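You operate a simulated robot arm through the tools that you are given. There is no shell and no other tool. Be economical: measure what you need, move in short steps, check, and stop when the job is done.

Carry out the task below with a simulated two-armed robot. There is one attempt and no reset: what you move stays moved.

TASK
Test the hand pump at about 40 psi, let the pressure off and put it on the steel stand.
Fine: hold it while you work the valve and lever. Set down upright: hand pump.
Where things are to end (x, y in the base frame): hand pump within 0.06 m of [0.55, -1.32].

It is judged by the outcome, as a careful person would: the job done as asked, and still so three seconds after it is handed in. It fails if anything else is knocked over, pushed out of place, dropped, spilled or broken.

THE ROBOT
Two 7-joint arms with two-finger parallel grippers on one trunk, on a base that drives. Base frame: it is fixed to the floor where the robot stands at the start and does not move with it; the origin is under the middle of the robot, x ahead of it, y to its left, z up. Lengths are in m, angles in rad, forces in N, time in s.
The left shoulder is at the start at [0.05, 0.161, 1.148], the right one opposite. With the tool pointing down near the work surface each hand reaches from about 0.2 to 0.68 m from the robot's upright axis, wherever it stands, measured 20 degrees to its own side. Places, roughly: hand pump lever [0.5, -0.2, 1]; hand pump valve [0.5, -0.1, 0.9]; steel stand [0.7, -1.3, 0.8]. Payload 3.43 kg a hand.
The TCP of each hand is the grasp point between the finger pads, 0.03 m short of the fingertips. In the tool frame z runs along the fingers and y along their closing line. Largest opening 0.094 m; finger width 0.028, thickness 0.01; the body of the gripper, 0.05 by 0.096 m, starts 0.055 m behind the TCP.
Orientation is told as [roll, pitch, yaw] about the base's x, y, z axes, in that order, counted from this pose: with the fingers straight down and closing along the base's y, the tool's x points along the base's -x, its y along +y and its z along -z.

THE INTERFACE
- The arms move only by the tool move_arm. It takes "left_rows", "right_rows" or both (then of equal length, played together; a hand with none holds still); each is a list of rows, each a list of 7 numbers: the turn, a rotation vector about the tool's x, y, z in units of 8 degrees (1.0 is 8 degrees), then the shift along the tool's x, y, z in units of 40 mm (1.0 is 40 mm), then the gripper command, from -1 (shut) to 1 (fully open), values between in proportion. In form: [[ax, ay, az, tx, ty, tz, fingers], ...]. A call has 1 to 20 rows; each row shifts and turns the commanded pose from where the row before left it, along the tool's axes as they then stand. A call with a number of a shift or a turn outside -1 to 1 is refused whole. Rows are played at 5 a second. More than 0.05 m and 0.15 rad between two rows, or a gripper value outside its range, and nothing of the call is played. A pose out of reach is approached as far as the arm can. The call stops where the force on the tool passes 40 N (or 10 N more than at its start, if that is more) or the arm is blocked; 0.2 s more then pass. The fingers move at their own pace (about 0.045 m/s each) and stop on an object; they squeeze with about 44 N. The grip force told is the motor's: it shows also when the fingers shut on nothing. Time passes only in rows, and 0.2 s behind the last, so rows that do not move let the fingers close. The reply holds the time, the measured pose of the TCP, the force on the tool along the base axes, the opening and the grip force, in the units named above and with some noise, with the torque about the TCP (base axes, N m) and any sound that the robot's microphone picked up, and new pictures: "pictures" is both (left out), scene, wrist or none (wrist: the cameras of the hands that moved).
- Cameras (640 x 400 px; columns grow to the right, rows downward): "scene" is now at [0.131, -0.0235, 1.2992]; the picture's right is [-0.26, -0.97, 0.00], its down [-0.29, 0.08, -0.95] and it looks along [0.92, -0.25, -0.30] (base axes); focal length 231 px, centre (320, 200). "left" rides on the left gripper at [0.076, -0.014, -0.102] in its tool frame; the picture's right is [0.18, 0.98, 0.00], its down [-0.75, 0.14, -0.64] and it looks along [-0.63, 0.12, 0.77] (tool axes); focal length 243 px, centre (320, 200). "right" rides on the right gripper at [0.076, 0.014, -0.102] in its tool frame; the picture's right is [-0.18, 0.98, 0.00], its down [-0.75, -0.14, -0.64] and it looks along [-0.63, -0.12, 0.77] (tool axes); focal length 243 px, centre (320, 200). There is no depth. A picture from a camera that has moved, and an enlarged one, comes with that camera's place and axes in the base frame and with its lens.
- raise_lower(by): slides the trunk up (or, below 0, down) by that many m; the arms and the scene camera ride with it, the base frame stays. It gives what a move gives, with no picture.
- steer(legs): drives the robot by 1 to 6 legs, each [ahead, left, turn to the left] in m, m and rad, along the robot's own axes; the way and the turn of a leg run together, so that a leg with both is an arc; at most 1.5 m and 3.142 rad a leg. The arms and the cameras ride along, it lands a little off, and it stops where it bumps. It gives what a move gives, and a new picture of the scene camera.
- pan_tilt(pan, tilt): turns the head with the scene camera to pan (to the left, within 1.396 rad either way) and tilt (down, from -0.506 to 1.204), counted from straight ahead of the robot. It gives what a move gives, and a new picture of the scene camera.
- close_up(camera, box): a new picture of the part [left, top, right, bottom] of that camera's present view, enlarged. The clock stands still meanwhile.
- finish_job(): hands the job in; it is judged then, once.

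Go step by step. Nothing tells you exact positions but the pictures and the camera data: compare them with the known pose of the tool, close in by small moves and look again before you grip or let go. The budget is 120 turns and 260 pictures, counting those below and the enlarged ones. Unless the task says otherwise, let go and move clear before handing in, and close with one line.

The tools are called after "Request:" as name(argument=value, ...) on one line, values as JSON. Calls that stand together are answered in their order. move_arm: Moves the arms, as the interface text tells. Its arguments: {"type":"object","properties":{"left_rows":{"type":"array","items":{"type":"array","items":{"type":"number"}}},"right_rows":{"type":"array","items":{"type":"array","items":{"type":"number"}}},"pictures":{"type":"string","enum":["both","scene","wrist","none"]}},"required":[]} The other tools are called the same way: raise_lower (by) slides the trunk up or down; steer (legs) drives the base; pan_tilt (pan, tilt) turns the head that bears the scene camera; close_up (camera, box) takes an enlarged picture of a part of a camera's view; finish_job () hands the job in.

At the start:

```text
clock: 0.0
left_eef_pos: [0.3449, 0.0403, 1.1769]
left_tool_rot: [0.001, 0.001, 0.0]
left_force: [0.1, -0.1, -0.2]
left_wrist_torque: [0.0, 0.04, -0.02]
left_opening: 0.0939
left_grasp_force: 0.0
right_eef_pos: [0.347, -0.2196, 1.218]
right_tool_rot: [0.0, -0.001, -0.002]
right_force: [-0.5, 0.4, 0.3]
right_wrist_torque: [-0.01, 0.02, -0.01]
right_opening: 0.0938
right_grasp_force: 0.0
trunk travel left (down, up): [-0.175, 0.092]
robot x, y, heading: [-0.0019, -0.0011, 0.002]
head pan, tilt: [-0.262, 0.307]
```

scene: 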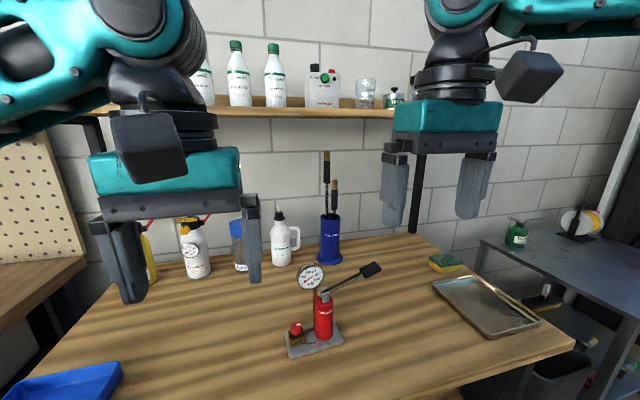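
right: 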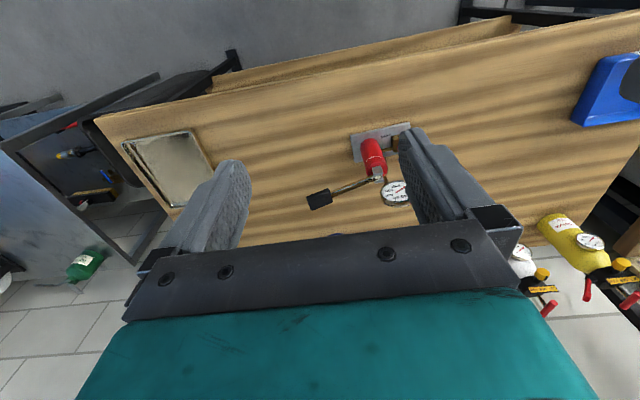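
left: 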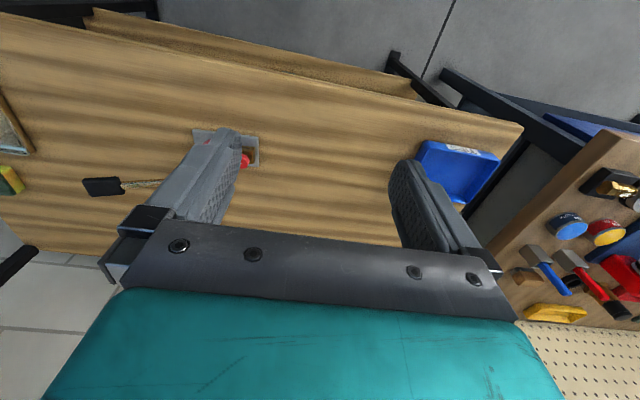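

I see a red hand pump with gauge, lever and red valve knob on the bench ahead, and the steel table to the right. I start by looking closer at the pump and the stand.

Request:
close_up(camera="scene", box=[260, 240, 420, 370])

Request:
close_up(camera="scene", box=[420, 190, 640, 400])

Request:
close_up(camera="right", box=[280, 100, 440, 230])

```text
3.08 times, centred on (340, 305) of scene
camera zoom: at [0.131, -0.0235, 1.2992], right [-0.26, -0.97, 0.0], down [-0.29, 0.08, -0.95], along [0.92, -0.25, -0.3], focal length 711 px, centre (258, -123)
```

zoom: 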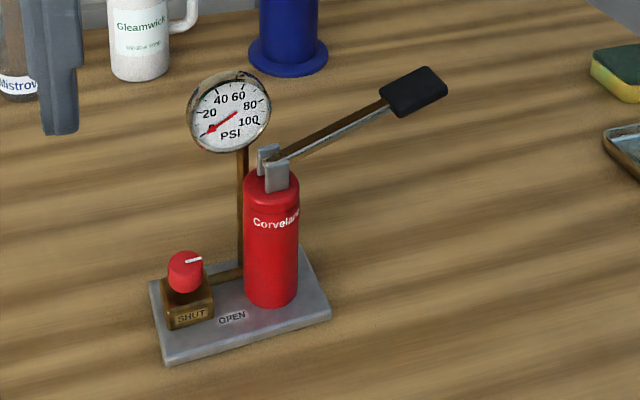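

```text
1.90 times, centred on (530, 295) of scene
camera zoom: at [0.131, -0.0235, 1.2992], right [-0.26, -0.97, 0.0], down [-0.29, 0.08, -0.95], along [0.92, -0.25, -0.3], focal length 440 px, centre (-80, 19)
```

zoom: 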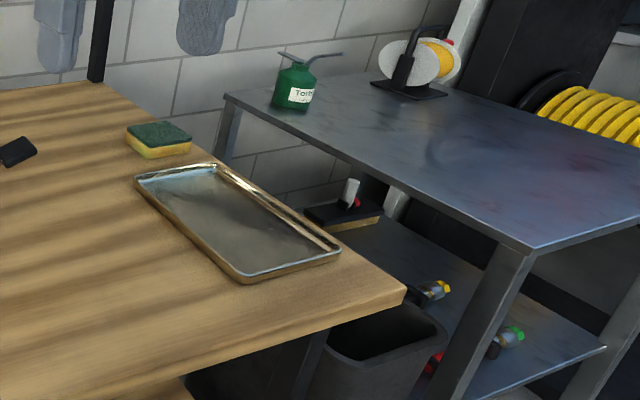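

```text
3.08 times, centred on (360, 165) of right
camera zoom: at [0.2703, -0.2041, 1.3193], right [0.19, 0.98, 0.0], down [0.75, -0.14, 0.64], along [0.63, -0.12, -0.77], focal length 746 px, centre (197, 308)
```

zoom: 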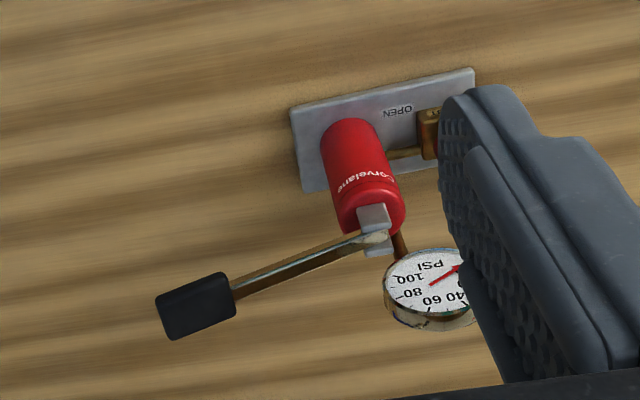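

The pump's knob has a white pointer that seems to point at OPEN, and the gauge reads 0. I'll zoom in on the details and look at the stand.

Request:
close_up(camera="scene", box=[280, 310, 350, 360])

Request:
close_up(camera="scene", box=[285, 255, 390, 345])

Request:
pan_tilt(pan=-1.1, tilt=0.5)

```text
8.00 times, centred on (315, 335) of scene
camera zoom: at [0.131, -0.0235, 1.2992], right [-0.26, -0.97, 0.0], down [-0.29, 0.08, -0.95], along [0.92, -0.25, -0.3], focal length 1849 px, centre (360, -880)
```

zoom: 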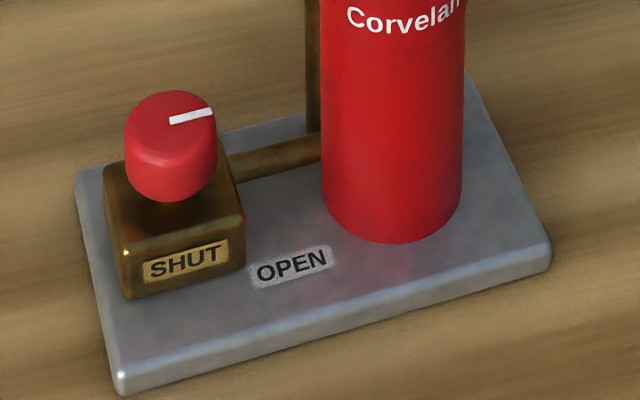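

```text
4.44 times, centred on (338, 300) of scene
camera zoom: at [0.131, -0.0235, 1.2992], right [-0.26, -0.97, 0.0], down [-0.29, 0.08, -0.95], along [0.92, -0.25, -0.3], focal length 1027 px, centre (242, -244)
```

zoom: 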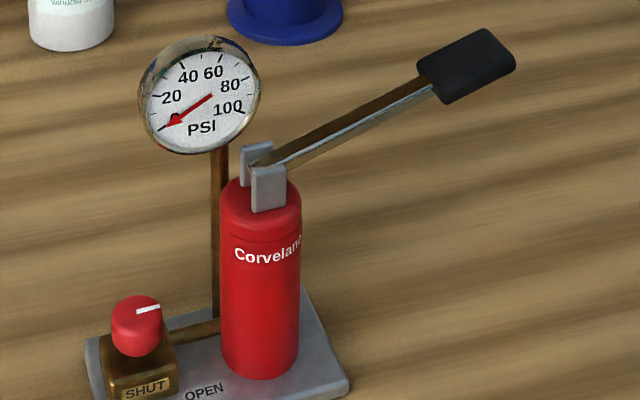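

```text
clock: 1.2
left_eef_pos: [0.3451, 0.0398, 1.1769]
left_tool_rot: [-0.002, 0.001, 0.002]
left_force: [0.6, -0.1, -0.2]
left_wrist_torque: [-0.02, -0.01, 0.01]
left_opening: 0.0942
left_grasp_force: 0.1
right_eef_pos: [0.3468, -0.2189, 1.2194]
right_tool_rot: [-0.001, -0.002, -0.002]
right_force: [-0.4, 0.1, 0.4]
right_wrist_torque: [0.02, 0.04, -0.03]
right_opening: 0.0941
right_grasp_force: 0.1
trunk travel left (down, up): [-0.175, 0.092]
robot x, y, heading: [0.0038, -0.0039, -0.0]
head pan, tilt: [-1.1, 0.499]
camera scene: at [0.0822, -0.0804, 1.2814], right [-0.89, -0.45, 0.0], down [-0.22, 0.43, -0.88], along [0.4, -0.78, -0.48], focal length 231 px, centre (320, 200)
```

scene: 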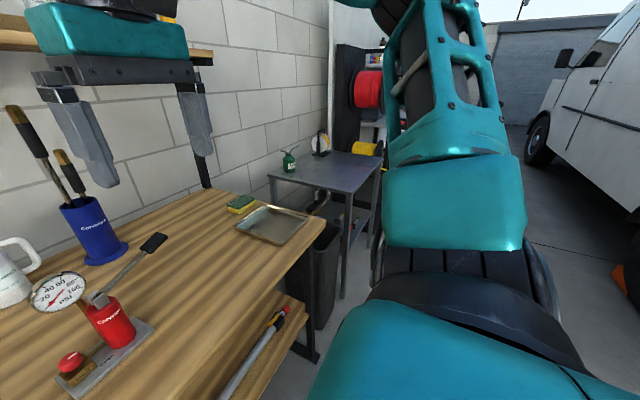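

The pump stands around (0.55, -0.145) with the knob at about (0.53, -0.08) pointing to OPEN, and the stand is to the right of the bench. I'll shift the base sideways so both hands reach it: right hand to hold the body, left to work valve and lever.

Request:
steer(legs=[[0, -0.13, 0]])

Request:
pan_tilt(pan=0.0, tilt=0.6)

```text
clock: 3.0
left_eef_pos: [0.3455, -0.0895, 1.1758]
left_tool_rot: [0.001, -0.001, 0.002]
left_force: [0.6, -0.5, 0.5]
left_wrist_torque: [-0.03, 0.01, -0.02]
left_opening: 0.0937
left_grasp_force: 0.0
right_eef_pos: [0.3476, -0.3489, 1.2186]
right_tool_rot: [0.001, 0.001, 0.001]
right_force: [0.4, -0.1, -0.1]
right_wrist_torque: [0.02, 0.02, 0.0]
right_opening: 0.0938
right_grasp_force: 0.0
trunk travel left (down, up): [-0.175, 0.092]
robot x, y, heading: [0.0012, -0.1311, -0.001]
head pan, tilt: [-1.1, 0.499]
camera scene: at [0.0822, -0.2105, 1.2814], right [-0.89, -0.45, 0.0], down [-0.22, 0.43, -0.88], along [0.4, -0.78, -0.48], focal length 231 px, centre (320, 200)
```

scene: 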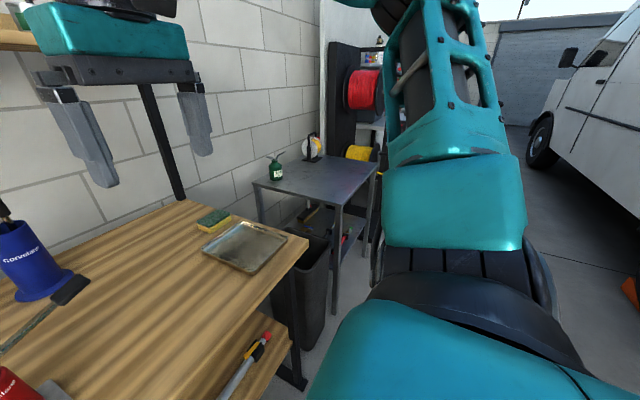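

```text
clock: 4.3
left_eef_pos: [0.3452, -0.0892, 1.1767]
left_tool_rot: [0.0, 0.0, 0.005]
left_force: [-1.0, 0.2, -0.9]
left_wrist_torque: [-0.01, 0.01, 0.03]
left_opening: 0.0941
left_grasp_force: 0.1
right_eef_pos: [0.3474, -0.3486, 1.2173]
right_tool_rot: [0.003, 0.001, -0.003]
right_force: [-0.4, -1.0, 0.5]
right_wrist_torque: [0.0, -0.01, 0.06]
right_opening: 0.0939
right_grasp_force: 0.1
trunk travel left (down, up): [-0.175, 0.092]
robot x, y, heading: [0.0013, -0.1282, 0.001]
head pan, tilt: [0.0, 0.6]
camera scene: at [0.1292, -0.1292, 1.2723], right [0.0, -1.0, 0.0], down [-0.56, 0.0, -0.83], along [0.83, 0.0, -0.56], focal length 231 px, centre (320, 200)
```

scene: 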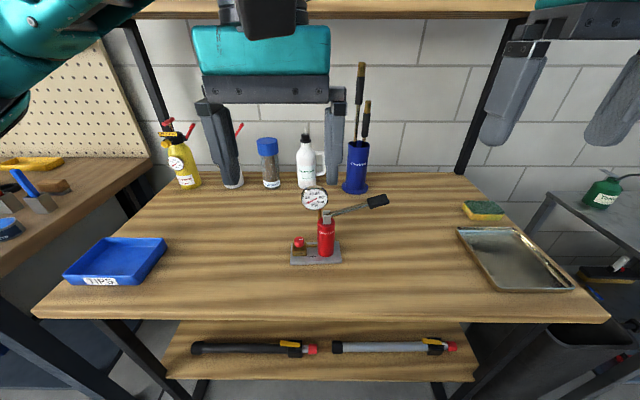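

The pump is now central in view. I zoom in for a precise position fix.

Request:
close_up(camera="scene", box=[280, 180, 396, 270])

Request:
close_up(camera="right", box=[340, 80, 560, 230])

```text
4.44 times, centred on (338, 225) of scene
camera zoom: at [0.1292, -0.1292, 1.2723], right [0.0, -1.0, 0.0], down [-0.56, 0.0, -0.83], along [0.83, 0.0, -0.56], focal length 1027 px, centre (240, 89)
```

zoom: 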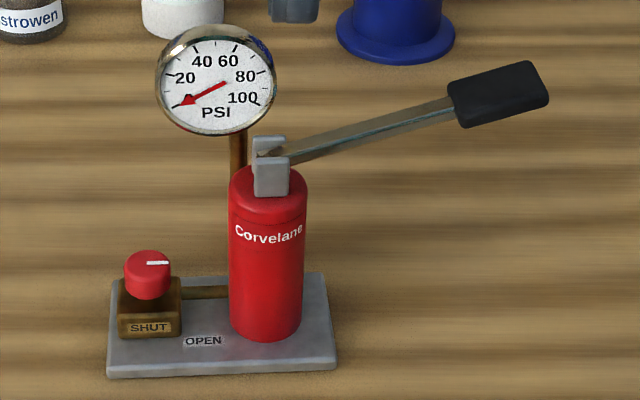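

```text
2.67 times, centred on (450, 155) of right
camera zoom: at [0.2705, -0.3337, 1.3193], right [0.18, 0.98, 0.0], down [0.75, -0.14, 0.64], along [0.63, -0.12, -0.77], focal length 647 px, centre (-27, 320)
```

zoom: 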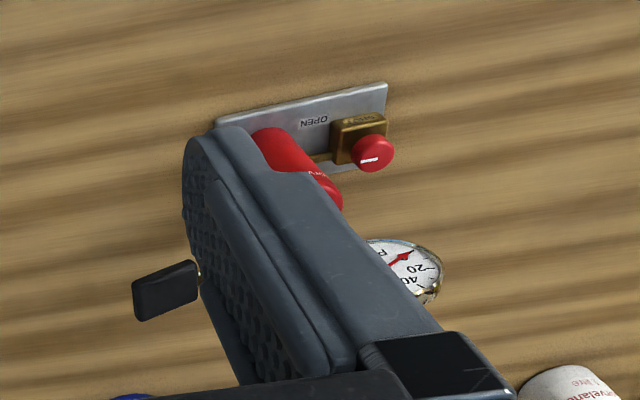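

Triangulated: plate top at about z 0.815, body axis (0.563, -0.146) up to z 0.92, knob top (0.54, -0.078, 0.88), lever handle (0.557, -0.26, 0.976). I turn the right hand for a front grasp pitched forward and move the left aside.

Request:
move_arm(right_rows=[[0, 0, -0.78, 0, 0, 0, 0.28], [0, 0, -0.78, 0, 0, 0, 0.28], [0, 0, -0.78, 0, 0, 0, 0.28], [0, 0, -0.785, 0, 0, 0, 0.28], [0, -0.9375, 0, 0, 0, 0, 0.28], [0, -0.9375, 0, 0, 0, 0, 0.28], [0, -0.9375, 0, 0, 0, 0, 0.28], [0, -0.9375, 0, 0, 0, 0, 0.28], [0, -0.9375, 0, 0, 0, 0, 0.28], [0, -0.9375, 0, 0, 0, 0, 0.28], [0, -0.9375, 0, 0, 0, 0, 0.28], [0, -0.9375, 0, 0, 0, 0, 0.28]], left_rows=[[0, 0, 0, 0, 0.75, 0, 1], [0, 0, 0, 0, 0.75, 0, 1], [0, 0, 0, 0, 0.75, 0, 1], [0, 0, 0, 0, 0.75, 0, 1], [0, 0, 0, 0, 0, 0, 1], [0, 0, 0, 0, 0, 0, 1], [0, 0, 0, 0, 0, 0, 1], [0, 0, 0, 0, 0, 0, 1], [0, 0, 0, 0, 0, 0, 1], [0, 0, 0, 0, 0, 0, 1], [0, 0, 0, 0, 0, 0, 1], [0, 0, 0, 0, 0, 0, 1]], pictures="scene")

```text
clock: 6.9
left_eef_pos: [0.3464, 0.0306, 1.178]
left_tool_rot: [-0.001, 0.0, 0.002]
left_force: [0.2, 1.1, -0.3]
left_wrist_torque: [0.03, 0.02, -0.01]
left_opening: 0.0938
left_grasp_force: 0.1
right_eef_pos: [0.3453, -0.3479, 1.2181]
right_tool_rot: [0.001, -1.05, 0.437]
right_force: [-0.2, -0.8, -0.2]
right_wrist_torque: [0.03, -0.01, -0.01]
right_opening: 0.0607
right_grasp_force: 0.1
trunk travel left (down, up): [-0.175, 0.092]
robot x, y, heading: [0.0008, -0.1313, -0.002]
head pan, tilt: [0.0, 0.6]
camera scene: at [0.1293, -0.1294, 1.2723], right [0.0, -1.0, 0.0], down [-0.56, 0.0, -0.83], along [0.83, 0.0, -0.56], focal length 231 px, centre (320, 200)
```

scene: 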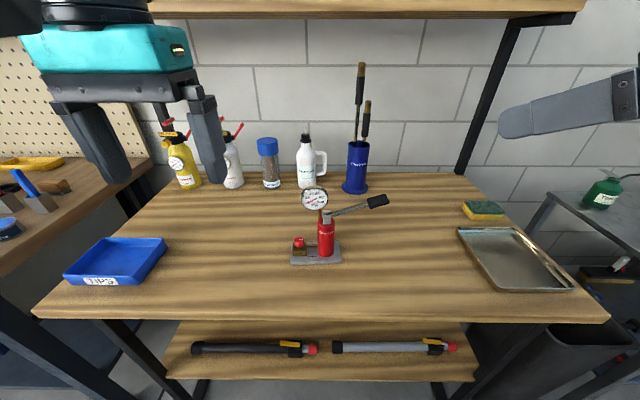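

The rotation worked. Now I bring the right hand to the stand-off point in front of the pump body.

Request:
move_arm(right_rows=[[0, 0, 0, 0.41, 0.257, 0.807, 0.28], [0, 0, 0, 0.41, 0.257, 0.807, 0.28], [0, 0, 0, 0.41, 0.257, 0.807, 0.28], [0, 0, 0, 0.41, 0.257, 0.807, 0.28], [0, 0, 0, 0.41, 0.257, 0.807, 0.28], [0, 0, 0, 0.41, 0.257, 0.807, 0.28], [0, 0, 0, 0.41, 0.257, 0.807, 0.28], [0, 0, 0, 0.41, 0.257, 0.807, 0.28], [0, 0, 0, 0.41, 0.257, 0.807, 0.28]])

```text
clock: 8.9
left_eef_pos: [0.3451, 0.0303, 1.1766]
left_tool_rot: [0.0, 0.0, 0.003]
left_force: [0.5, -0.8, 0.4]
left_wrist_torque: [0.0, -0.02, 0.03]
left_opening: 0.0939
left_grasp_force: 0.1
right_eef_pos: [0.4823, -0.2077, 0.967]
right_tool_rot: [0.001, -1.048, 0.433]
right_force: [-0.4, -0.8, -0.4]
right_wrist_torque: [0.02, -0.01, -0.01]
right_opening: 0.0605
right_grasp_force: 0.1
right hand out of reach, approached as far as the arm can: row 1, 2, 9
trunk travel left (down, up): [-0.175, 0.092]
robot x, y, heading: [-0.0011, -0.1319, -0.005]
head pan, tilt: [0.0, 0.6]
camera scene: at [0.129, -0.1297, 1.2723], right [0.0, -1.0, 0.0], down [-0.56, 0.0, -0.83], along [0.83, 0.0, -0.56], focal length 231 px, centre (320, 200)
camera right: at [0.3611, -0.2478, 0.9509], right [-0.33, 0.93, 0.16], down [-0.1, -0.21, 0.97], along [0.94, 0.31, 0.17], focal length 243 px, centre (320, 200)
```

scene: 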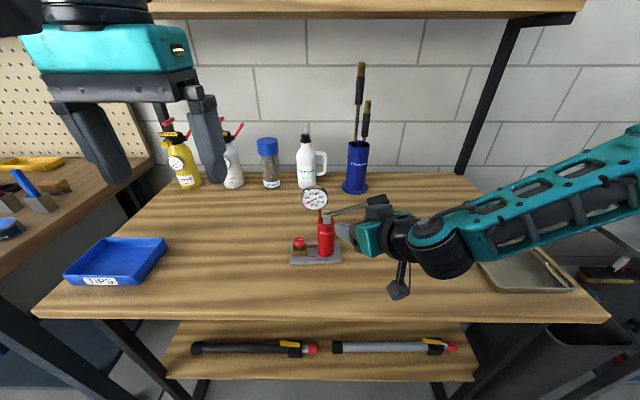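
right: 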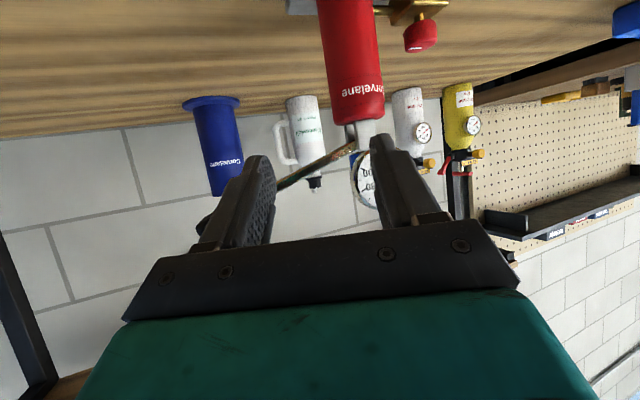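

The arm fell about 3 cm short of the stand-off because it's folded near a limit. Lowering the trunk a bit should free it.

Request:
raise_lower(by=-0.06)

Request:
move_arm(right_rows=[[0, 0, 0, 0, 0.275, 0.3, 0.28], [0, 0, 0, 0, 0.275, 0.3, 0.28]])

```text
clock: 9.9
left_eef_pos: [0.3454, 0.0312, 1.1174]
left_tool_rot: [0.0, 0.0, 0.003]
left_force: [-0.7, 0.1, -0.5]
left_wrist_torque: [-0.02, -0.01, 0.01]
left_opening: 0.0942
left_grasp_force: 0.1
right_eef_pos: [0.4818, -0.2086, 0.9074]
right_tool_rot: [0.0, -1.047, 0.436]
right_force: [0.6, 0.1, 0.7]
right_wrist_torque: [0.01, -0.02, 0.0]
right_opening: 0.0599
right_grasp_force: 0.0
trunk travel left (down, up): [-0.115, 0.152]
robot x, y, heading: [0.0012, -0.1306, -0.001]
head pan, tilt: [0.0, 0.6]
```

```text
clock: 10.5
left_eef_pos: [0.3458, 0.0304, 1.1176]
left_tool_rot: [-0.001, 0.0, 0.004]
left_force: [-0.1, -0.9, -0.2]
left_wrist_torque: [0.01, 0.03, 0.02]
left_opening: 0.0938
left_grasp_force: 0.0
right_eef_pos: [0.486, -0.2022, 0.9145]
right_tool_rot: [0.001, -1.046, 0.436]
right_force: [-0.3, 1.0, 0.2]
right_wrist_torque: [-0.01, 0.01, 0.01]
right_opening: 0.0602
right_grasp_force: 0.1
right hand out of reach, approached as far as the arm can: row 1, 2
trunk travel left (down, up): [-0.115, 0.152]
robot x, y, heading: [0.0006, -0.13, 0.0]
head pan, tilt: [0.0, 0.6]
camera scene: at [0.1293, -0.129, 1.2123], right [0.0, -1.0, 0.0], down [-0.56, 0.0, -0.83], along [0.83, 0.0, -0.56], focal length 231 px, centre (320, 200)
camera right: at [0.3653, -0.2433, 0.898], right [-0.33, 0.93, 0.16], down [-0.1, -0.2, 0.97], along [0.94, 0.31, 0.16], focal length 243 px, centre (320, 200)
```

scene: 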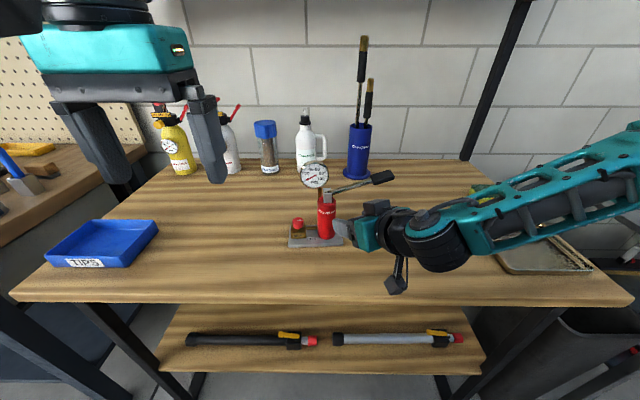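
right: 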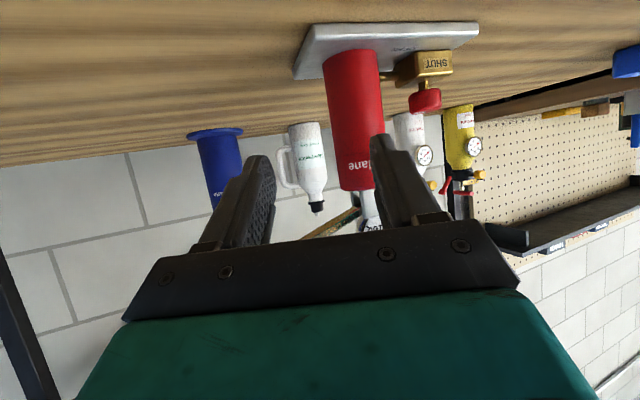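

The right arm is too folded so near the body. I'll back the base off 0.1 m and reduce the yaw of the hand, which also leaves more room under the lever.

Request:
steer(legs=[[-0.11, 0, 0]])

Request:
move_arm(right_rows=[[0.704, 0, 0.406, 0, 0, 0, 0.28], [0.704, 0, 0.406, 0, 0, 0, 0.28], [0, 0, 0, 0, 0.2, 0.5, 0.28]])

```text
clock: 11.7
left_eef_pos: [0.2348, 0.0313, 1.1184]
left_tool_rot: [0.0, -0.001, 0.004]
left_force: [-0.9, 0.0, -0.1]
left_wrist_torque: [0.01, 0.01, 0.04]
left_opening: 0.0938
left_grasp_force: 0.0
right_eef_pos: [0.3751, -0.2025, 0.9148]
right_tool_rot: [0.0, -1.049, 0.436]
right_force: [-0.9, 0.7, -0.1]
right_wrist_torque: [-0.04, 0.02, 0.01]
right_opening: 0.0602
right_grasp_force: 0.0
trunk travel left (down, up): [-0.115, 0.152]
robot x, y, heading: [-0.1076, -0.1332, 0.0]
head pan, tilt: [0.0, 0.6]
camera scene: at [0.0176, -0.1292, 1.2124], right [0.0, -1.0, 0.0], down [-0.56, 0.0, -0.83], along [0.83, 0.0, -0.56], focal length 231 px, centre (320, 200)
```

scene: 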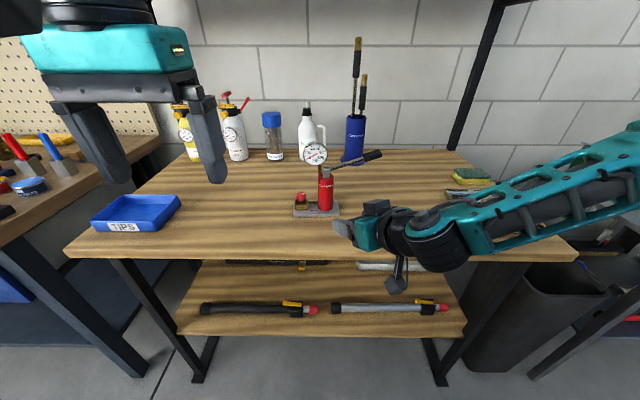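

```text
clock: 12.5
left_eef_pos: [0.2348, 0.0302, 1.1167]
left_tool_rot: [0.0, 0.0, 0.003]
left_force: [0.5, -0.2, 1.0]
left_wrist_torque: [-0.01, -0.02, -0.01]
left_opening: 0.094
left_grasp_force: 0.1
right_eef_pos: [0.3853, -0.2296, 0.9279]
right_tool_rot: [0.001, -1.047, 0.207]
right_force: [0.2, 0.4, -1.0]
right_wrist_torque: [0.02, -0.01, -0.02]
right_opening: 0.0601
right_grasp_force: 0.1
right hand out of reach, approached as far as the arm can: row 1, 2, 3
trunk travel left (down, up): [-0.115, 0.152]
robot x, y, heading: [-0.1106, -0.1304, 0.003]
head pan, tilt: [0.0, 0.6]
camera scene: at [0.0182, -0.1292, 1.2123], right [0.0, -1.0, 0.0], down [-0.57, 0.0, -0.82], along [0.82, 0.0, -0.57], focal length 231 px, centre (320, 200)
camera right: at [0.259, -0.241, 0.9115], right [-0.11, 0.98, 0.16], down [-0.15, -0.18, 0.97], along [0.98, 0.09, 0.16], focal length 243 px, centre (320, 200)
```

scene: 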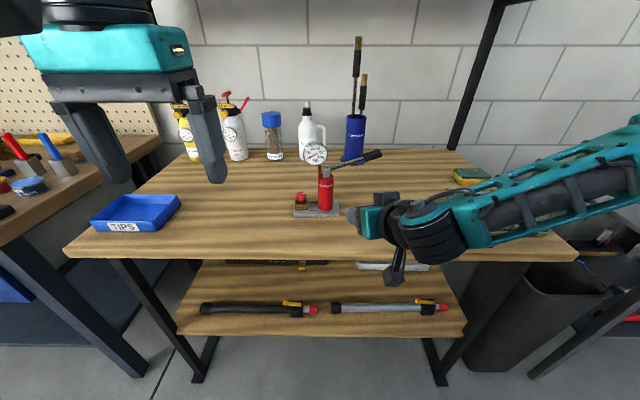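
right: 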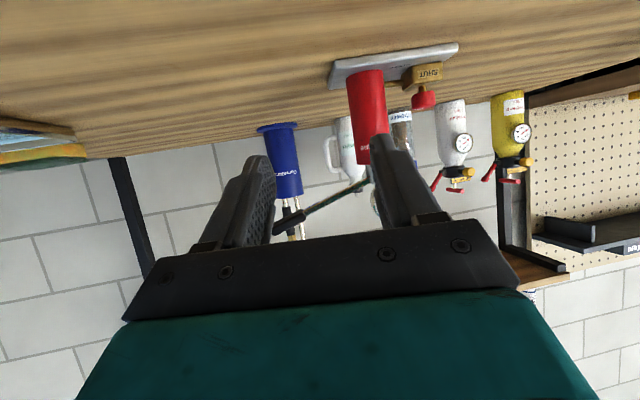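

Extending now should be easier; moving to a stand-off 9 cm in front of the body.

Request:
move_arm(right_rows=[[0, 0, 0, -0.341, 0.288, 0.565, 0.28], [0, 0, 0, -0.341, 0.288, 0.565, 0.28], [0, 0, 0, -0.341, 0.288, 0.565, 0.28], [0, 0, 0, -0.341, 0.288, 0.565, 0.28]])

```text
clock: 13.5
left_eef_pos: [0.2346, 0.0308, 1.1173]
left_tool_rot: [0.0, 0.0, 0.003]
left_force: [0.1, 0.0, 0.9]
left_wrist_torque: [0.03, 0.02, 0.0]
left_opening: 0.0939
left_grasp_force: 0.0
right_eef_pos: [0.4552, -0.2276, 0.9678]
right_tool_rot: [0.003, -1.047, 0.208]
right_force: [0.3, 1.1, 0.3]
right_wrist_torque: [0.01, 0.02, 0.03]
right_opening: 0.0603
right_grasp_force: 0.1
right hand out of reach, approached as far as the arm can: row 1, 2, 3, 4
trunk travel left (down, up): [-0.115, 0.152]
robot x, y, heading: [-0.1157, -0.1317, -0.002]
head pan, tilt: [0.0, 0.6]
camera scene: at [0.0181, -0.1292, 1.2123], right [0.0, -1.0, 0.0], down [-0.56, 0.0, -0.83], along [0.83, 0.0, -0.56], focal length 231 px, centre (320, 200)
camera right: at [0.3277, -0.2397, 0.9505], right [-0.12, 0.98, 0.16], down [-0.15, -0.18, 0.97], along [0.98, 0.09, 0.16], focal length 243 px, centre (320, 200)
```

scene: 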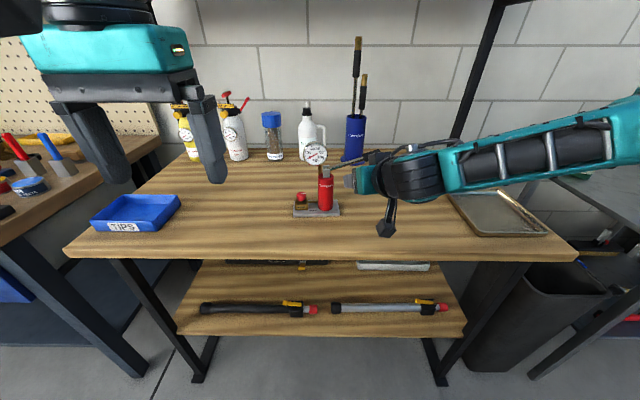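
right: 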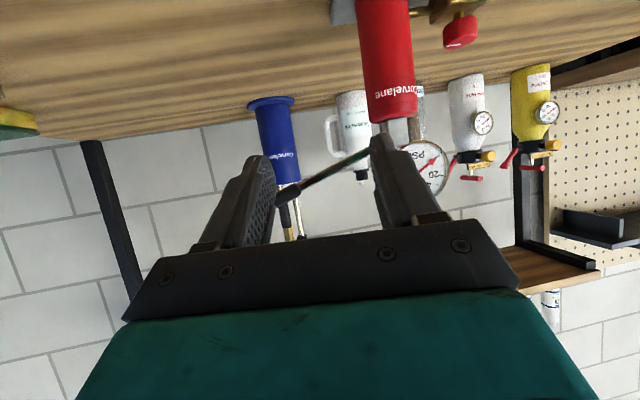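

The pitched pose is limited when reaching inward. A 45° pitch still clears the lever if I grip near the fingertips, so I'll try that.

Request:
move_arm(right_rows=[[0, 0.9375, 0, 0, 0, 0, 0.28], [0, 0.9375, 0, 0, 0, 0, 0.28], [0, 0, 0, -0.21, 0.48, 0.34, 0.28], [0, 0, 0, -0.21, 0.48, 0.34, 0.28], [0, 0, 0, -0.21, 0.48, 0.34, 0.28]], pictures="none")

```text
clock: 14.7
left_eef_pos: [0.2331, 0.0319, 1.1175]
left_tool_rot: [0.0, 0.002, 0.006]
left_force: [-0.1, 0.0, -0.4]
left_wrist_torque: [0.0, -0.02, -0.01]
left_opening: 0.0941
left_grasp_force: 0.2
right_eef_pos: [0.4522, -0.2309, 0.9685]
right_tool_rot: [0.001, -0.783, 0.209]
right_force: [0.5, -0.4, 0.0]
right_wrist_torque: [0.0, 0.02, 0.0]
right_opening: 0.0599
right_grasp_force: 0.1
right hand out of reach, approached as far as the arm can: row 2, 3, 4, 5
trunk travel left (down, up): [-0.115, 0.152]
robot x, y, heading: [-0.1089, -0.1316, 0.003]
head pan, tilt: [0.0, 0.6]
```

It doesn't move; the arm seems stuck on a joint limit in this configuration. I back up, return the tool to vertical, and re-approach from there.

Request:
move_arm(right_rows=[[0, 0, 0, -0.59, 0, -0.59, 0.28], [0, 0, 0, -0.59, 0, -0.59, 0.28], [0, 0, 0, -0.59, 0, -0.59, 0.28], [0, 0.9375, 0, 0, 0, 0, 0.28], [0, 0.9375, 0, 0, 0, 0, 0.28], [0, 0.9375, 0, 0, 0, 0, 0.28], [0, 0.9375, 0, 0, 0, 0, 0.28], [0, 0.9375, 0, 0, 0, 0, 0.28], [0, 0.9375, 0, 0, 0, 0, 0.28]], pictures="scene")

```text
clock: 16.7
left_eef_pos: [0.234, 0.0302, 1.1171]
left_tool_rot: [-0.001, 0.0, 0.003]
left_force: [0.4, -0.4, -0.1]
left_wrist_torque: [-0.02, 0.0, -0.01]
left_opening: 0.094
left_grasp_force: 0.1
right_eef_pos: [0.4346, -0.25, 1.0606]
right_tool_rot: [0.001, -0.459, 0.21]
right_force: [-0.1, -0.2, 0.7]
right_wrist_torque: [0.01, -0.02, 0.03]
right_opening: 0.06
right_grasp_force: 0.0
right hand out of reach, approached as far as the arm can: row 5, 6, 7, 8, 9
trunk travel left (down, up): [-0.115, 0.152]
robot x, y, heading: [-0.1094, -0.127, 0.002]
head pan, tilt: [0.0, 0.6]
camera scene: at [0.0181, -0.1292, 1.2123], right [0.0, -1.0, 0.0], down [-0.56, 0.0, -0.83], along [0.83, 0.0, -0.56], focal length 231 px, centre (320, 200)
```

scene: 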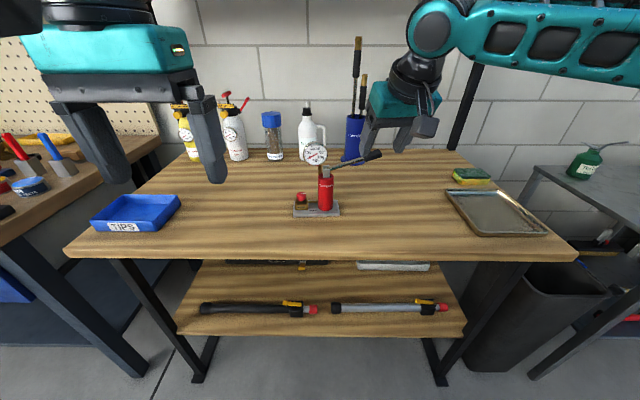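

Still limited inwards. I move the hand outward to its own side and level it there.

Request:
move_arm(right_rows=[[0, 0, 0, 0, -0.9, -0.3, 0.28], [0, 0, 0, 0, -0.9, -0.3, 0.28], [0, 0, 0, 0, -0.9, -0.3, 0.28], [0, 0.66, 0, 0, 0, 0, 0.28], [0, 0.66, 0, 0, 0, 0, 0.28], [0, 0.66, 0, 0, 0, 0, 0.28], [0, 0.66, 0, 0, 0, 0, 0.28], [0, 0.66, 0, 0, 0, 0, 0.28]], pictures="none")

```text
clock: 18.5
left_eef_pos: [0.2341, 0.0305, 1.1167]
left_tool_rot: [0.0, 0.0, 0.004]
left_force: [-0.5, -0.9, 0.4]
left_wrist_torque: [-0.01, -0.01, 0.01]
left_opening: 0.0941
left_grasp_force: 0.1
right_eef_pos: [0.4275, -0.364, 1.0879]
right_tool_rot: [0.003, 0.001, 0.208]
right_force: [-0.4, -0.3, -0.4]
right_wrist_torque: [-0.02, -0.01, -0.01]
right_opening: 0.06
right_grasp_force: 0.0
right hand out of reach, approached as far as the arm can: row 8
trunk travel left (down, up): [-0.115, 0.152]
robot x, y, heading: [-0.1098, -0.129, 0.006]
head pan, tilt: [0.0, 0.6]
```

Request:
move_arm(right_rows=[[0, -0.9375, 0, 0, 0, 0, 0.28], [0, -0.9375, 0, 0, 0, 0, 0.28], [0, -0.9375, 0, 0, 0, 0, 0.28], [0, -0.9375, 0, 0, 0, 0, 0.28], [0, -0.9375, 0, 0, 0, 0, 0.28], [0, -0.9375, 0, 0, 0, 0, 0.28], [0, 0, 0, 0.317, -0.118, 0.842, 0.28], [0, 0, 0, 0.317, -0.118, 0.842, 0.28], [0, 0, 0, 0.317, -0.118, 0.842, 0.28], [0, 0, 0, 0.317, -0.118, 0.842, 0.28]], pictures="scene")

```text
clock: 20.7
left_eef_pos: [0.235, 0.0312, 1.1173]
left_tool_rot: [-0.002, 0.0, 0.004]
left_force: [0.2, 0.7, -0.3]
left_wrist_torque: [-0.01, -0.02, 0.01]
left_opening: 0.0941
left_grasp_force: 0.0
right_eef_pos: [0.4895, -0.3695, 0.9572]
right_tool_rot: [0.0, -0.784, 0.21]
right_force: [-0.1, -0.4, -0.3]
right_wrist_torque: [0.0, 0.01, -0.02]
right_opening: 0.0602
right_grasp_force: 0.0
trunk travel left (down, up): [-0.115, 0.152]
robot x, y, heading: [-0.1096, -0.1289, 0.0]
head pan, tilt: [0.0, 0.6]
camera scene: at [0.0185, -0.1292, 1.2122], right [0.0, -1.0, 0.0], down [-0.57, 0.0, -0.82], along [0.82, 0.0, -0.57], focal length 231 px, centre (320, 200)
```

scene: 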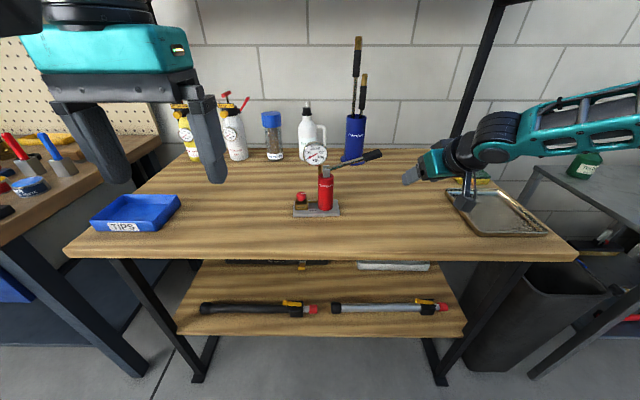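

Reachable here. I slide the hand inward along y to find the limit.

Request:
move_arm(right_rows=[[0, 0, 0, -0.11, 0.73, 0.11, 0.28], [0, 0, 0, -0.11, 0.73, 0.11, 0.28], [0, 0, 0, -0.11, 0.73, 0.11, 0.28], [0, 0, 0, -0.11, 0.73, 0.11, 0.28]], pictures="none")

```text
clock: 21.7
left_eef_pos: [0.2348, 0.0306, 1.1184]
left_tool_rot: [0.001, 0.0, 0.004]
left_force: [-0.4, -0.4, 0.4]
left_wrist_torque: [-0.02, -0.03, 0.0]
left_opening: 0.094
left_grasp_force: 0.1
right_eef_pos: [0.485, -0.2555, 0.9586]
right_tool_rot: [0.003, -0.785, 0.209]
right_force: [-0.4, 0.2, 0.3]
right_wrist_torque: [-0.01, -0.01, -0.05]
right_opening: 0.0601
right_grasp_force: 0.0
right hand out of reach, approached as far as the arm can: row 4
trunk travel left (down, up): [-0.115, 0.152]
robot x, y, heading: [-0.1109, -0.1339, 0.001]
head pan, tilt: [0.0, 0.6]
```

The limit inward depends on hand yaw; pointing the hand inward (more yaw) should extend it. I back up and turn the hand to about 40° yaw, pitch -60°, then test.

Request:
move_arm(right_rows=[[0, 0, 0, 0.435, -0.455, -0.785, 0.28], [0, 0, 0, 0.435, -0.455, -0.785, 0.28], [-0.495, 0, -0.495, 0, 0, 0, 0.28], [-0.495, 0, -0.495, 0, 0, 0, 0.28], [-0.495, 0, -0.495, 0, 0, 0, 0.28], [-0.495, 0, -0.495, 0, 0, 0, 0.28], [-0.495, 0, -0.495, 0, 0, 0, 0.28], [0, -0.9375, 0, 0, 0, 0, 0.28], [0, -0.9375, 0, 0, 0, 0, 0.28]], pictures="none")

```text
clock: 23.7
left_eef_pos: [0.2356, 0.03, 1.1174]
left_tool_rot: [0.001, 0.001, 0.004]
left_force: [-0.2, -0.7, 0.6]
left_wrist_torque: [0.01, -0.01, -0.04]
left_opening: 0.094
left_grasp_force: 0.2
right_eef_pos: [0.4266, -0.3044, 0.9792]
right_tool_rot: [0.008, -1.049, 0.689]
right_force: [0.4, 0.9, -0.1]
right_wrist_torque: [0.01, -0.03, -0.01]
right_opening: 0.0604
right_grasp_force: 0.0
trunk travel left (down, up): [-0.115, 0.152]
robot x, y, heading: [-0.1117, -0.131, 0.002]
head pan, tilt: [0.0, 0.6]
```

Request:
move_arm(right_rows=[[0, 0, 0, -0.073, 0.2, 0.8, 0.28], [0, 0, 0, -0.073, 0.2, 0.8, 0.28], [0, 0, 0, -0.073, 0.2, 0.8, 0.28], [0, 0, 0, -0.073, 0.2, 0.8, 0.28]], pictures="both")

```text
clock: 24.7
left_eef_pos: [0.233, 0.0308, 1.1169]
left_tool_rot: [-0.001, -0.001, 0.003]
left_force: [0.1, 0.4, -0.2]
left_wrist_torque: [0.0, 0.0, -0.04]
left_opening: 0.0938
left_grasp_force: 0.1
right_eef_pos: [0.4862, -0.219, 0.9338]
right_tool_rot: [0.001, -1.045, 0.697]
right_force: [-0.1, -0.2, 0.7]
right_wrist_torque: [-0.01, -0.04, 0.0]
right_opening: 0.0601
right_grasp_force: 0.1
right hand out of reach, approached as far as the arm can: row 4
trunk travel left (down, up): [-0.115, 0.152]
robot x, y, heading: [-0.1134, -0.131, 0.004]
head pan, tilt: [0.0, 0.6]
camera scene: at [0.0178, -0.1296, 1.2123], right [0.0, -1.0, 0.0], down [-0.56, 0.0, -0.83], along [0.83, 0.0, -0.56], focal length 231 px, centre (320, 200)
camera right: at [0.3791, -0.2901, 0.9184], right [-0.56, 0.81, 0.16], down [-0.04, -0.22, 0.97], along [0.83, 0.54, 0.16], focal length 243 px, centre (320, 200)
```

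scene: 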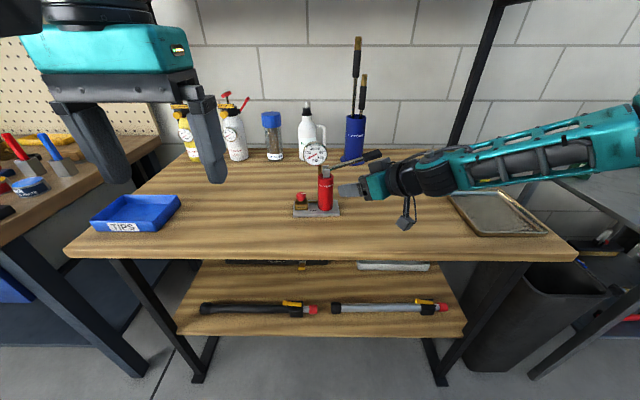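
right: 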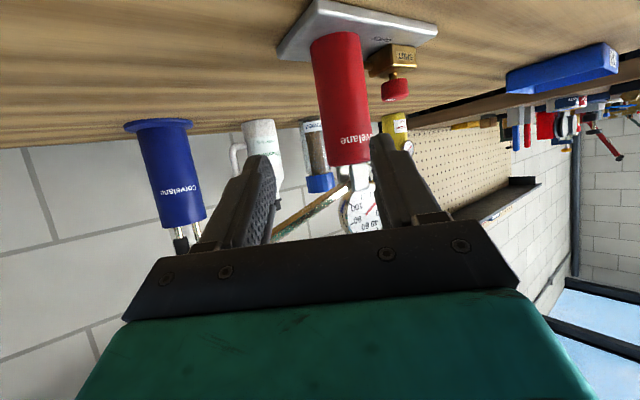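

Same kind of limit. I test whether standing further back (arm more extended) allows reaching further inward.

Request:
steer(legs=[[-0.1, 0, 0]])

Request:
move_arm(right_rows=[[0, 0, 0, -0.245, -0.37, 0.536, 0.28], [0, 0, 0, -0.245, -0.37, 0.536, 0.28], [0, 0, 0, -0.245, -0.37, 0.536, 0.28], [0, 0, 0, -0.245, -0.37, 0.536, 0.28]], pictures="scene")

```text
clock: 25.8
left_eef_pos: [0.1337, 0.0293, 1.118]
left_tool_rot: [0.0, 0.0, 0.002]
left_force: [-0.1, 0.6, 0.4]
left_wrist_torque: [0.01, 0.01, 0.0]
left_opening: 0.0941
left_grasp_force: 0.1
right_eef_pos: [0.3851, -0.2209, 0.9341]
right_tool_rot: [0.004, -1.048, 0.693]
right_force: [-0.1, 0.1, 0.3]
right_wrist_torque: [-0.03, -0.02, 0.0]
right_opening: 0.06
right_grasp_force: 0.2
trunk travel left (down, up): [-0.115, 0.152]
robot x, y, heading: [-0.2135, -0.1317, -0.001]
head pan, tilt: [0.0, 0.6]
camera scene: at [-0.0822, -0.1295, 1.2124], right [0.0, -1.0, 0.0], down [-0.56, 0.0, -0.83], along [0.83, 0.0, -0.56], focal length 231 px, centre (320, 200)
```

scene: 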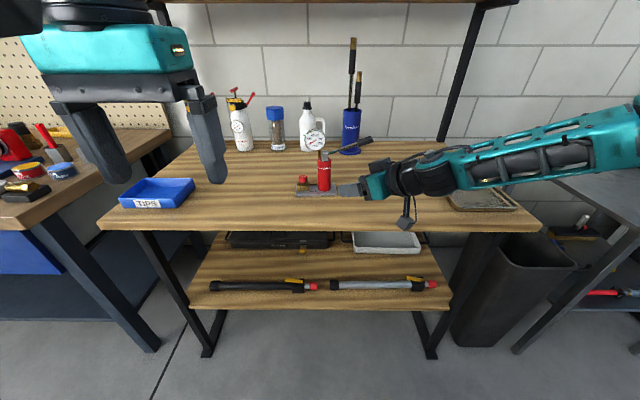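

```text
clock: 26.8
left_eef_pos: [0.1353, 0.029, 1.1168]
left_tool_rot: [0.0, 0.0, 0.0]
left_force: [0.3, 0.1, -0.7]
left_wrist_torque: [0.03, 0.01, 0.01]
left_opening: 0.0941
left_grasp_force: 0.0
right_eef_pos: [0.429, -0.252, 0.9607]
right_tool_rot: [-0.035, -1.046, 0.736]
right_force: [-0.9, 0.6, 0.5]
right_wrist_torque: [-0.01, -0.01, -0.03]
right_opening: 0.0602
right_grasp_force: 0.1
right hand out of reach, approached as far as the arm can: row 1, 2, 3, 4
trunk travel left (down, up): [-0.115, 0.152]
robot x, y, heading: [-0.2108, -0.1304, 0.001]
head pan, tilt: [0.0, 0.6]
camera scene: at [-0.0816, -0.1296, 1.2123], right [0.0, -1.0, 0.0], down [-0.56, 0.0, -0.83], along [0.83, 0.0, -0.56], focal length 231 px, centre (320, 200)
```

scene: 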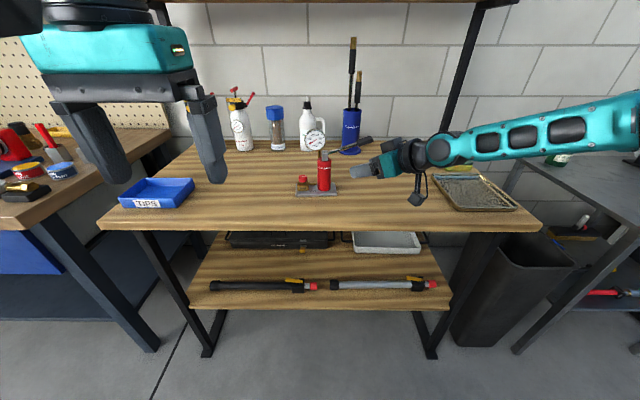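

Lower hand height relative to the shoulder seems to be what limits it, so I lower the trunk further and come back forward.

Request:
move_arm(right_rows=[[0, 0, 0, -0.8, 0, -0.8, 0.28], [0, 0, 0, -0.8, 0, -0.8, 0.28]], pictures="none")

Request:
raise_lower(by=-0.11)

Request:
steer(legs=[[0.1, 0, 0]])

```text
clock: 27.4
left_eef_pos: [0.1337, 0.0292, 1.1185]
left_tool_rot: [0.0, 0.0, 0.002]
left_force: [-0.4, 0.1, -0.2]
left_wrist_torque: [0.02, -0.02, 0.01]
left_opening: 0.094
left_grasp_force: 0.0
right_eef_pos: [0.4091, -0.2699, 1.0491]
right_tool_rot: [0.0, -1.045, 0.694]
right_force: [-0.2, 0.3, -0.5]
right_wrist_torque: [0.0, -0.01, -0.03]
right_opening: 0.0601
right_grasp_force: 0.2
trunk travel left (down, up): [-0.115, 0.152]
robot x, y, heading: [-0.2101, -0.1307, -0.002]
head pan, tilt: [0.0, 0.6]
```

```text
clock: 28.9
left_eef_pos: [0.1357, 0.0294, 1.0071]
left_tool_rot: [0.0, -0.001, 0.001]
left_force: [0.0, 0.3, -0.3]
left_wrist_torque: [-0.02, 0.0, 0.05]
left_opening: 0.0944
left_grasp_force: 0.1
right_eef_pos: [0.4106, -0.2702, 0.9393]
right_tool_rot: [0.003, -1.047, 0.693]
right_force: [0.0, 0.2, 0.3]
right_wrist_torque: [0.01, 0.0, -0.02]
right_opening: 0.0601
right_grasp_force: 0.1
trunk travel left (down, up): [-0.005, 0.262]
robot x, y, heading: [-0.2128, -0.1294, -0.002]
head pan, tilt: [0.0, 0.6]
```

```text
clock: 30.0
left_eef_pos: [0.2334, 0.0309, 1.0067]
left_tool_rot: [-0.001, 0.0, 0.0]
left_force: [0.9, 0.7, 0.0]
left_wrist_torque: [0.02, -0.01, -0.02]
left_opening: 0.0939
left_grasp_force: 0.1
right_eef_pos: [0.508, -0.2693, 0.9389]
right_tool_rot: [0.004, -1.045, 0.696]
right_force: [0.1, 0.4, -0.4]
right_wrist_torque: [0.0, 0.01, -0.02]
right_opening: 0.0601
right_grasp_force: 0.0
trunk travel left (down, up): [-0.005, 0.262]
robot x, y, heading: [-0.1118, -0.1313, -0.001]
head pan, tilt: [0.0, 0.6]
camera scene: at [0.0162, -0.1293, 1.1022], right [0.0, -1.0, 0.0], down [-0.57, 0.0, -0.82], along [0.82, 0.0, -0.57], focal length 231 px, centre (320, 200)
```

scene: 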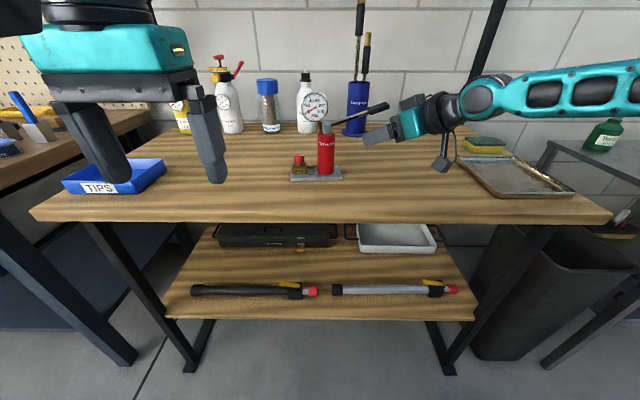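

Request:
move_arm(right_rows=[[0, 0, 0, 0, 0, -0.4, 0.28], [0, 0, 0, 0.1, 0.705, 0.2, 0.28], [0, 0, 0, -0.1, 0.705, 0.6, 0.28], [0, 0, 0, 0, 0, 0.4, 0.28]])

```text
clock: 31.0
left_eef_pos: [0.2328, 0.0312, 1.0079]
left_tool_rot: [-0.001, -0.001, 0.001]
left_force: [-0.2, -0.4, -0.2]
left_wrist_torque: [0.01, 0.01, 0.04]
left_opening: 0.094
left_grasp_force: 0.1
right_eef_pos: [0.4937, -0.2092, 0.9236]
right_tool_rot: [0.003, -1.048, 0.696]
right_force: [-0.3, 0.2, 0.1]
right_wrist_torque: [-0.02, 0.02, -0.02]
right_opening: 0.06
right_grasp_force: 0.1
trunk travel left (down, up): [-0.005, 0.262]
robot x, y, heading: [-0.1097, -0.1291, 0.006]
head pan, tilt: [0.0, 0.6]
camera scene: at [0.016, -0.1292, 1.1023], right [0.0, -1.0, 0.0], down [-0.57, 0.0, -0.82], along [0.82, 0.0, -0.57], focal length 231 px, centre (320, 200)
camera right: at [0.3865, -0.2792, 0.9073], right [-0.56, 0.81, 0.16], down [-0.04, -0.22, 0.97], along [0.83, 0.54, 0.16], focal length 243 px, centre (320, 200)
```

scene: 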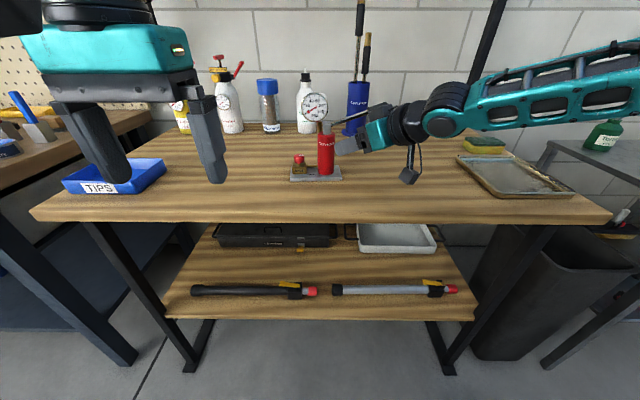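
right: 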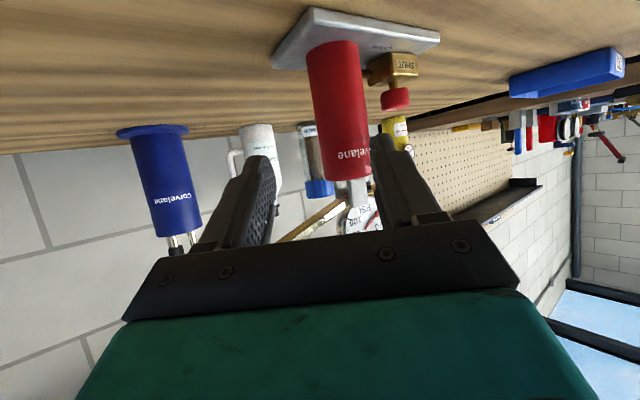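

Everything is reachable now with the trunk down. I refine the body's position with close-ups from both cameras.

Request:
close_up(camera="right", box=[260, 0, 460, 125])

Request:
close_up(camera="scene", box=[280, 85, 400, 190])

Request:
close_up(camera="left", box=[0, 0, 640, 400])

```text
3.20 times, centred on (360, 62) of right
camera zoom: at [0.3865, -0.2792, 0.9073], right [-0.56, 0.81, 0.16], down [-0.04, -0.22, 0.97], along [0.83, 0.54, 0.16], focal length 776 px, centre (192, 640)
```

zoom: 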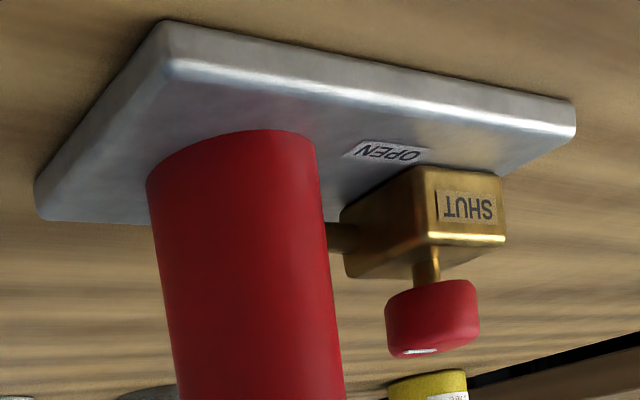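

```text
3.81 times, centred on (340, 138) of scene
camera zoom: at [0.016, -0.1292, 1.1023], right [0.0, -1.0, 0.0], down [-0.57, 0.0, -0.82], along [0.82, 0.0, -0.57], focal length 880 px, centre (244, 438)
```

zoom: 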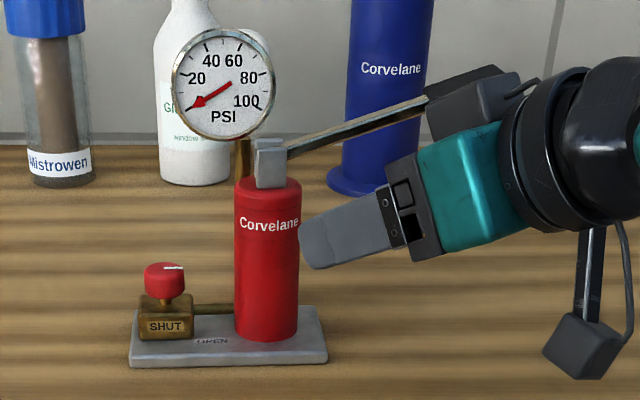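

```text
1.00 times, centred on (320, 200) of left (not enlarged: the box is as wide or as high as the picture)
camera zoom: at [0.1565, 0.0171, 1.1089], right [-0.19, 0.98, 0.0], down [0.75, 0.14, 0.64], along [0.63, 0.12, -0.77], focal length 243 px, centre (320, 200)
```

zoom: 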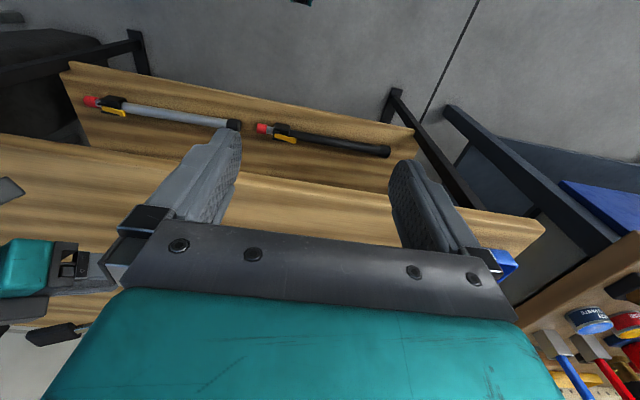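

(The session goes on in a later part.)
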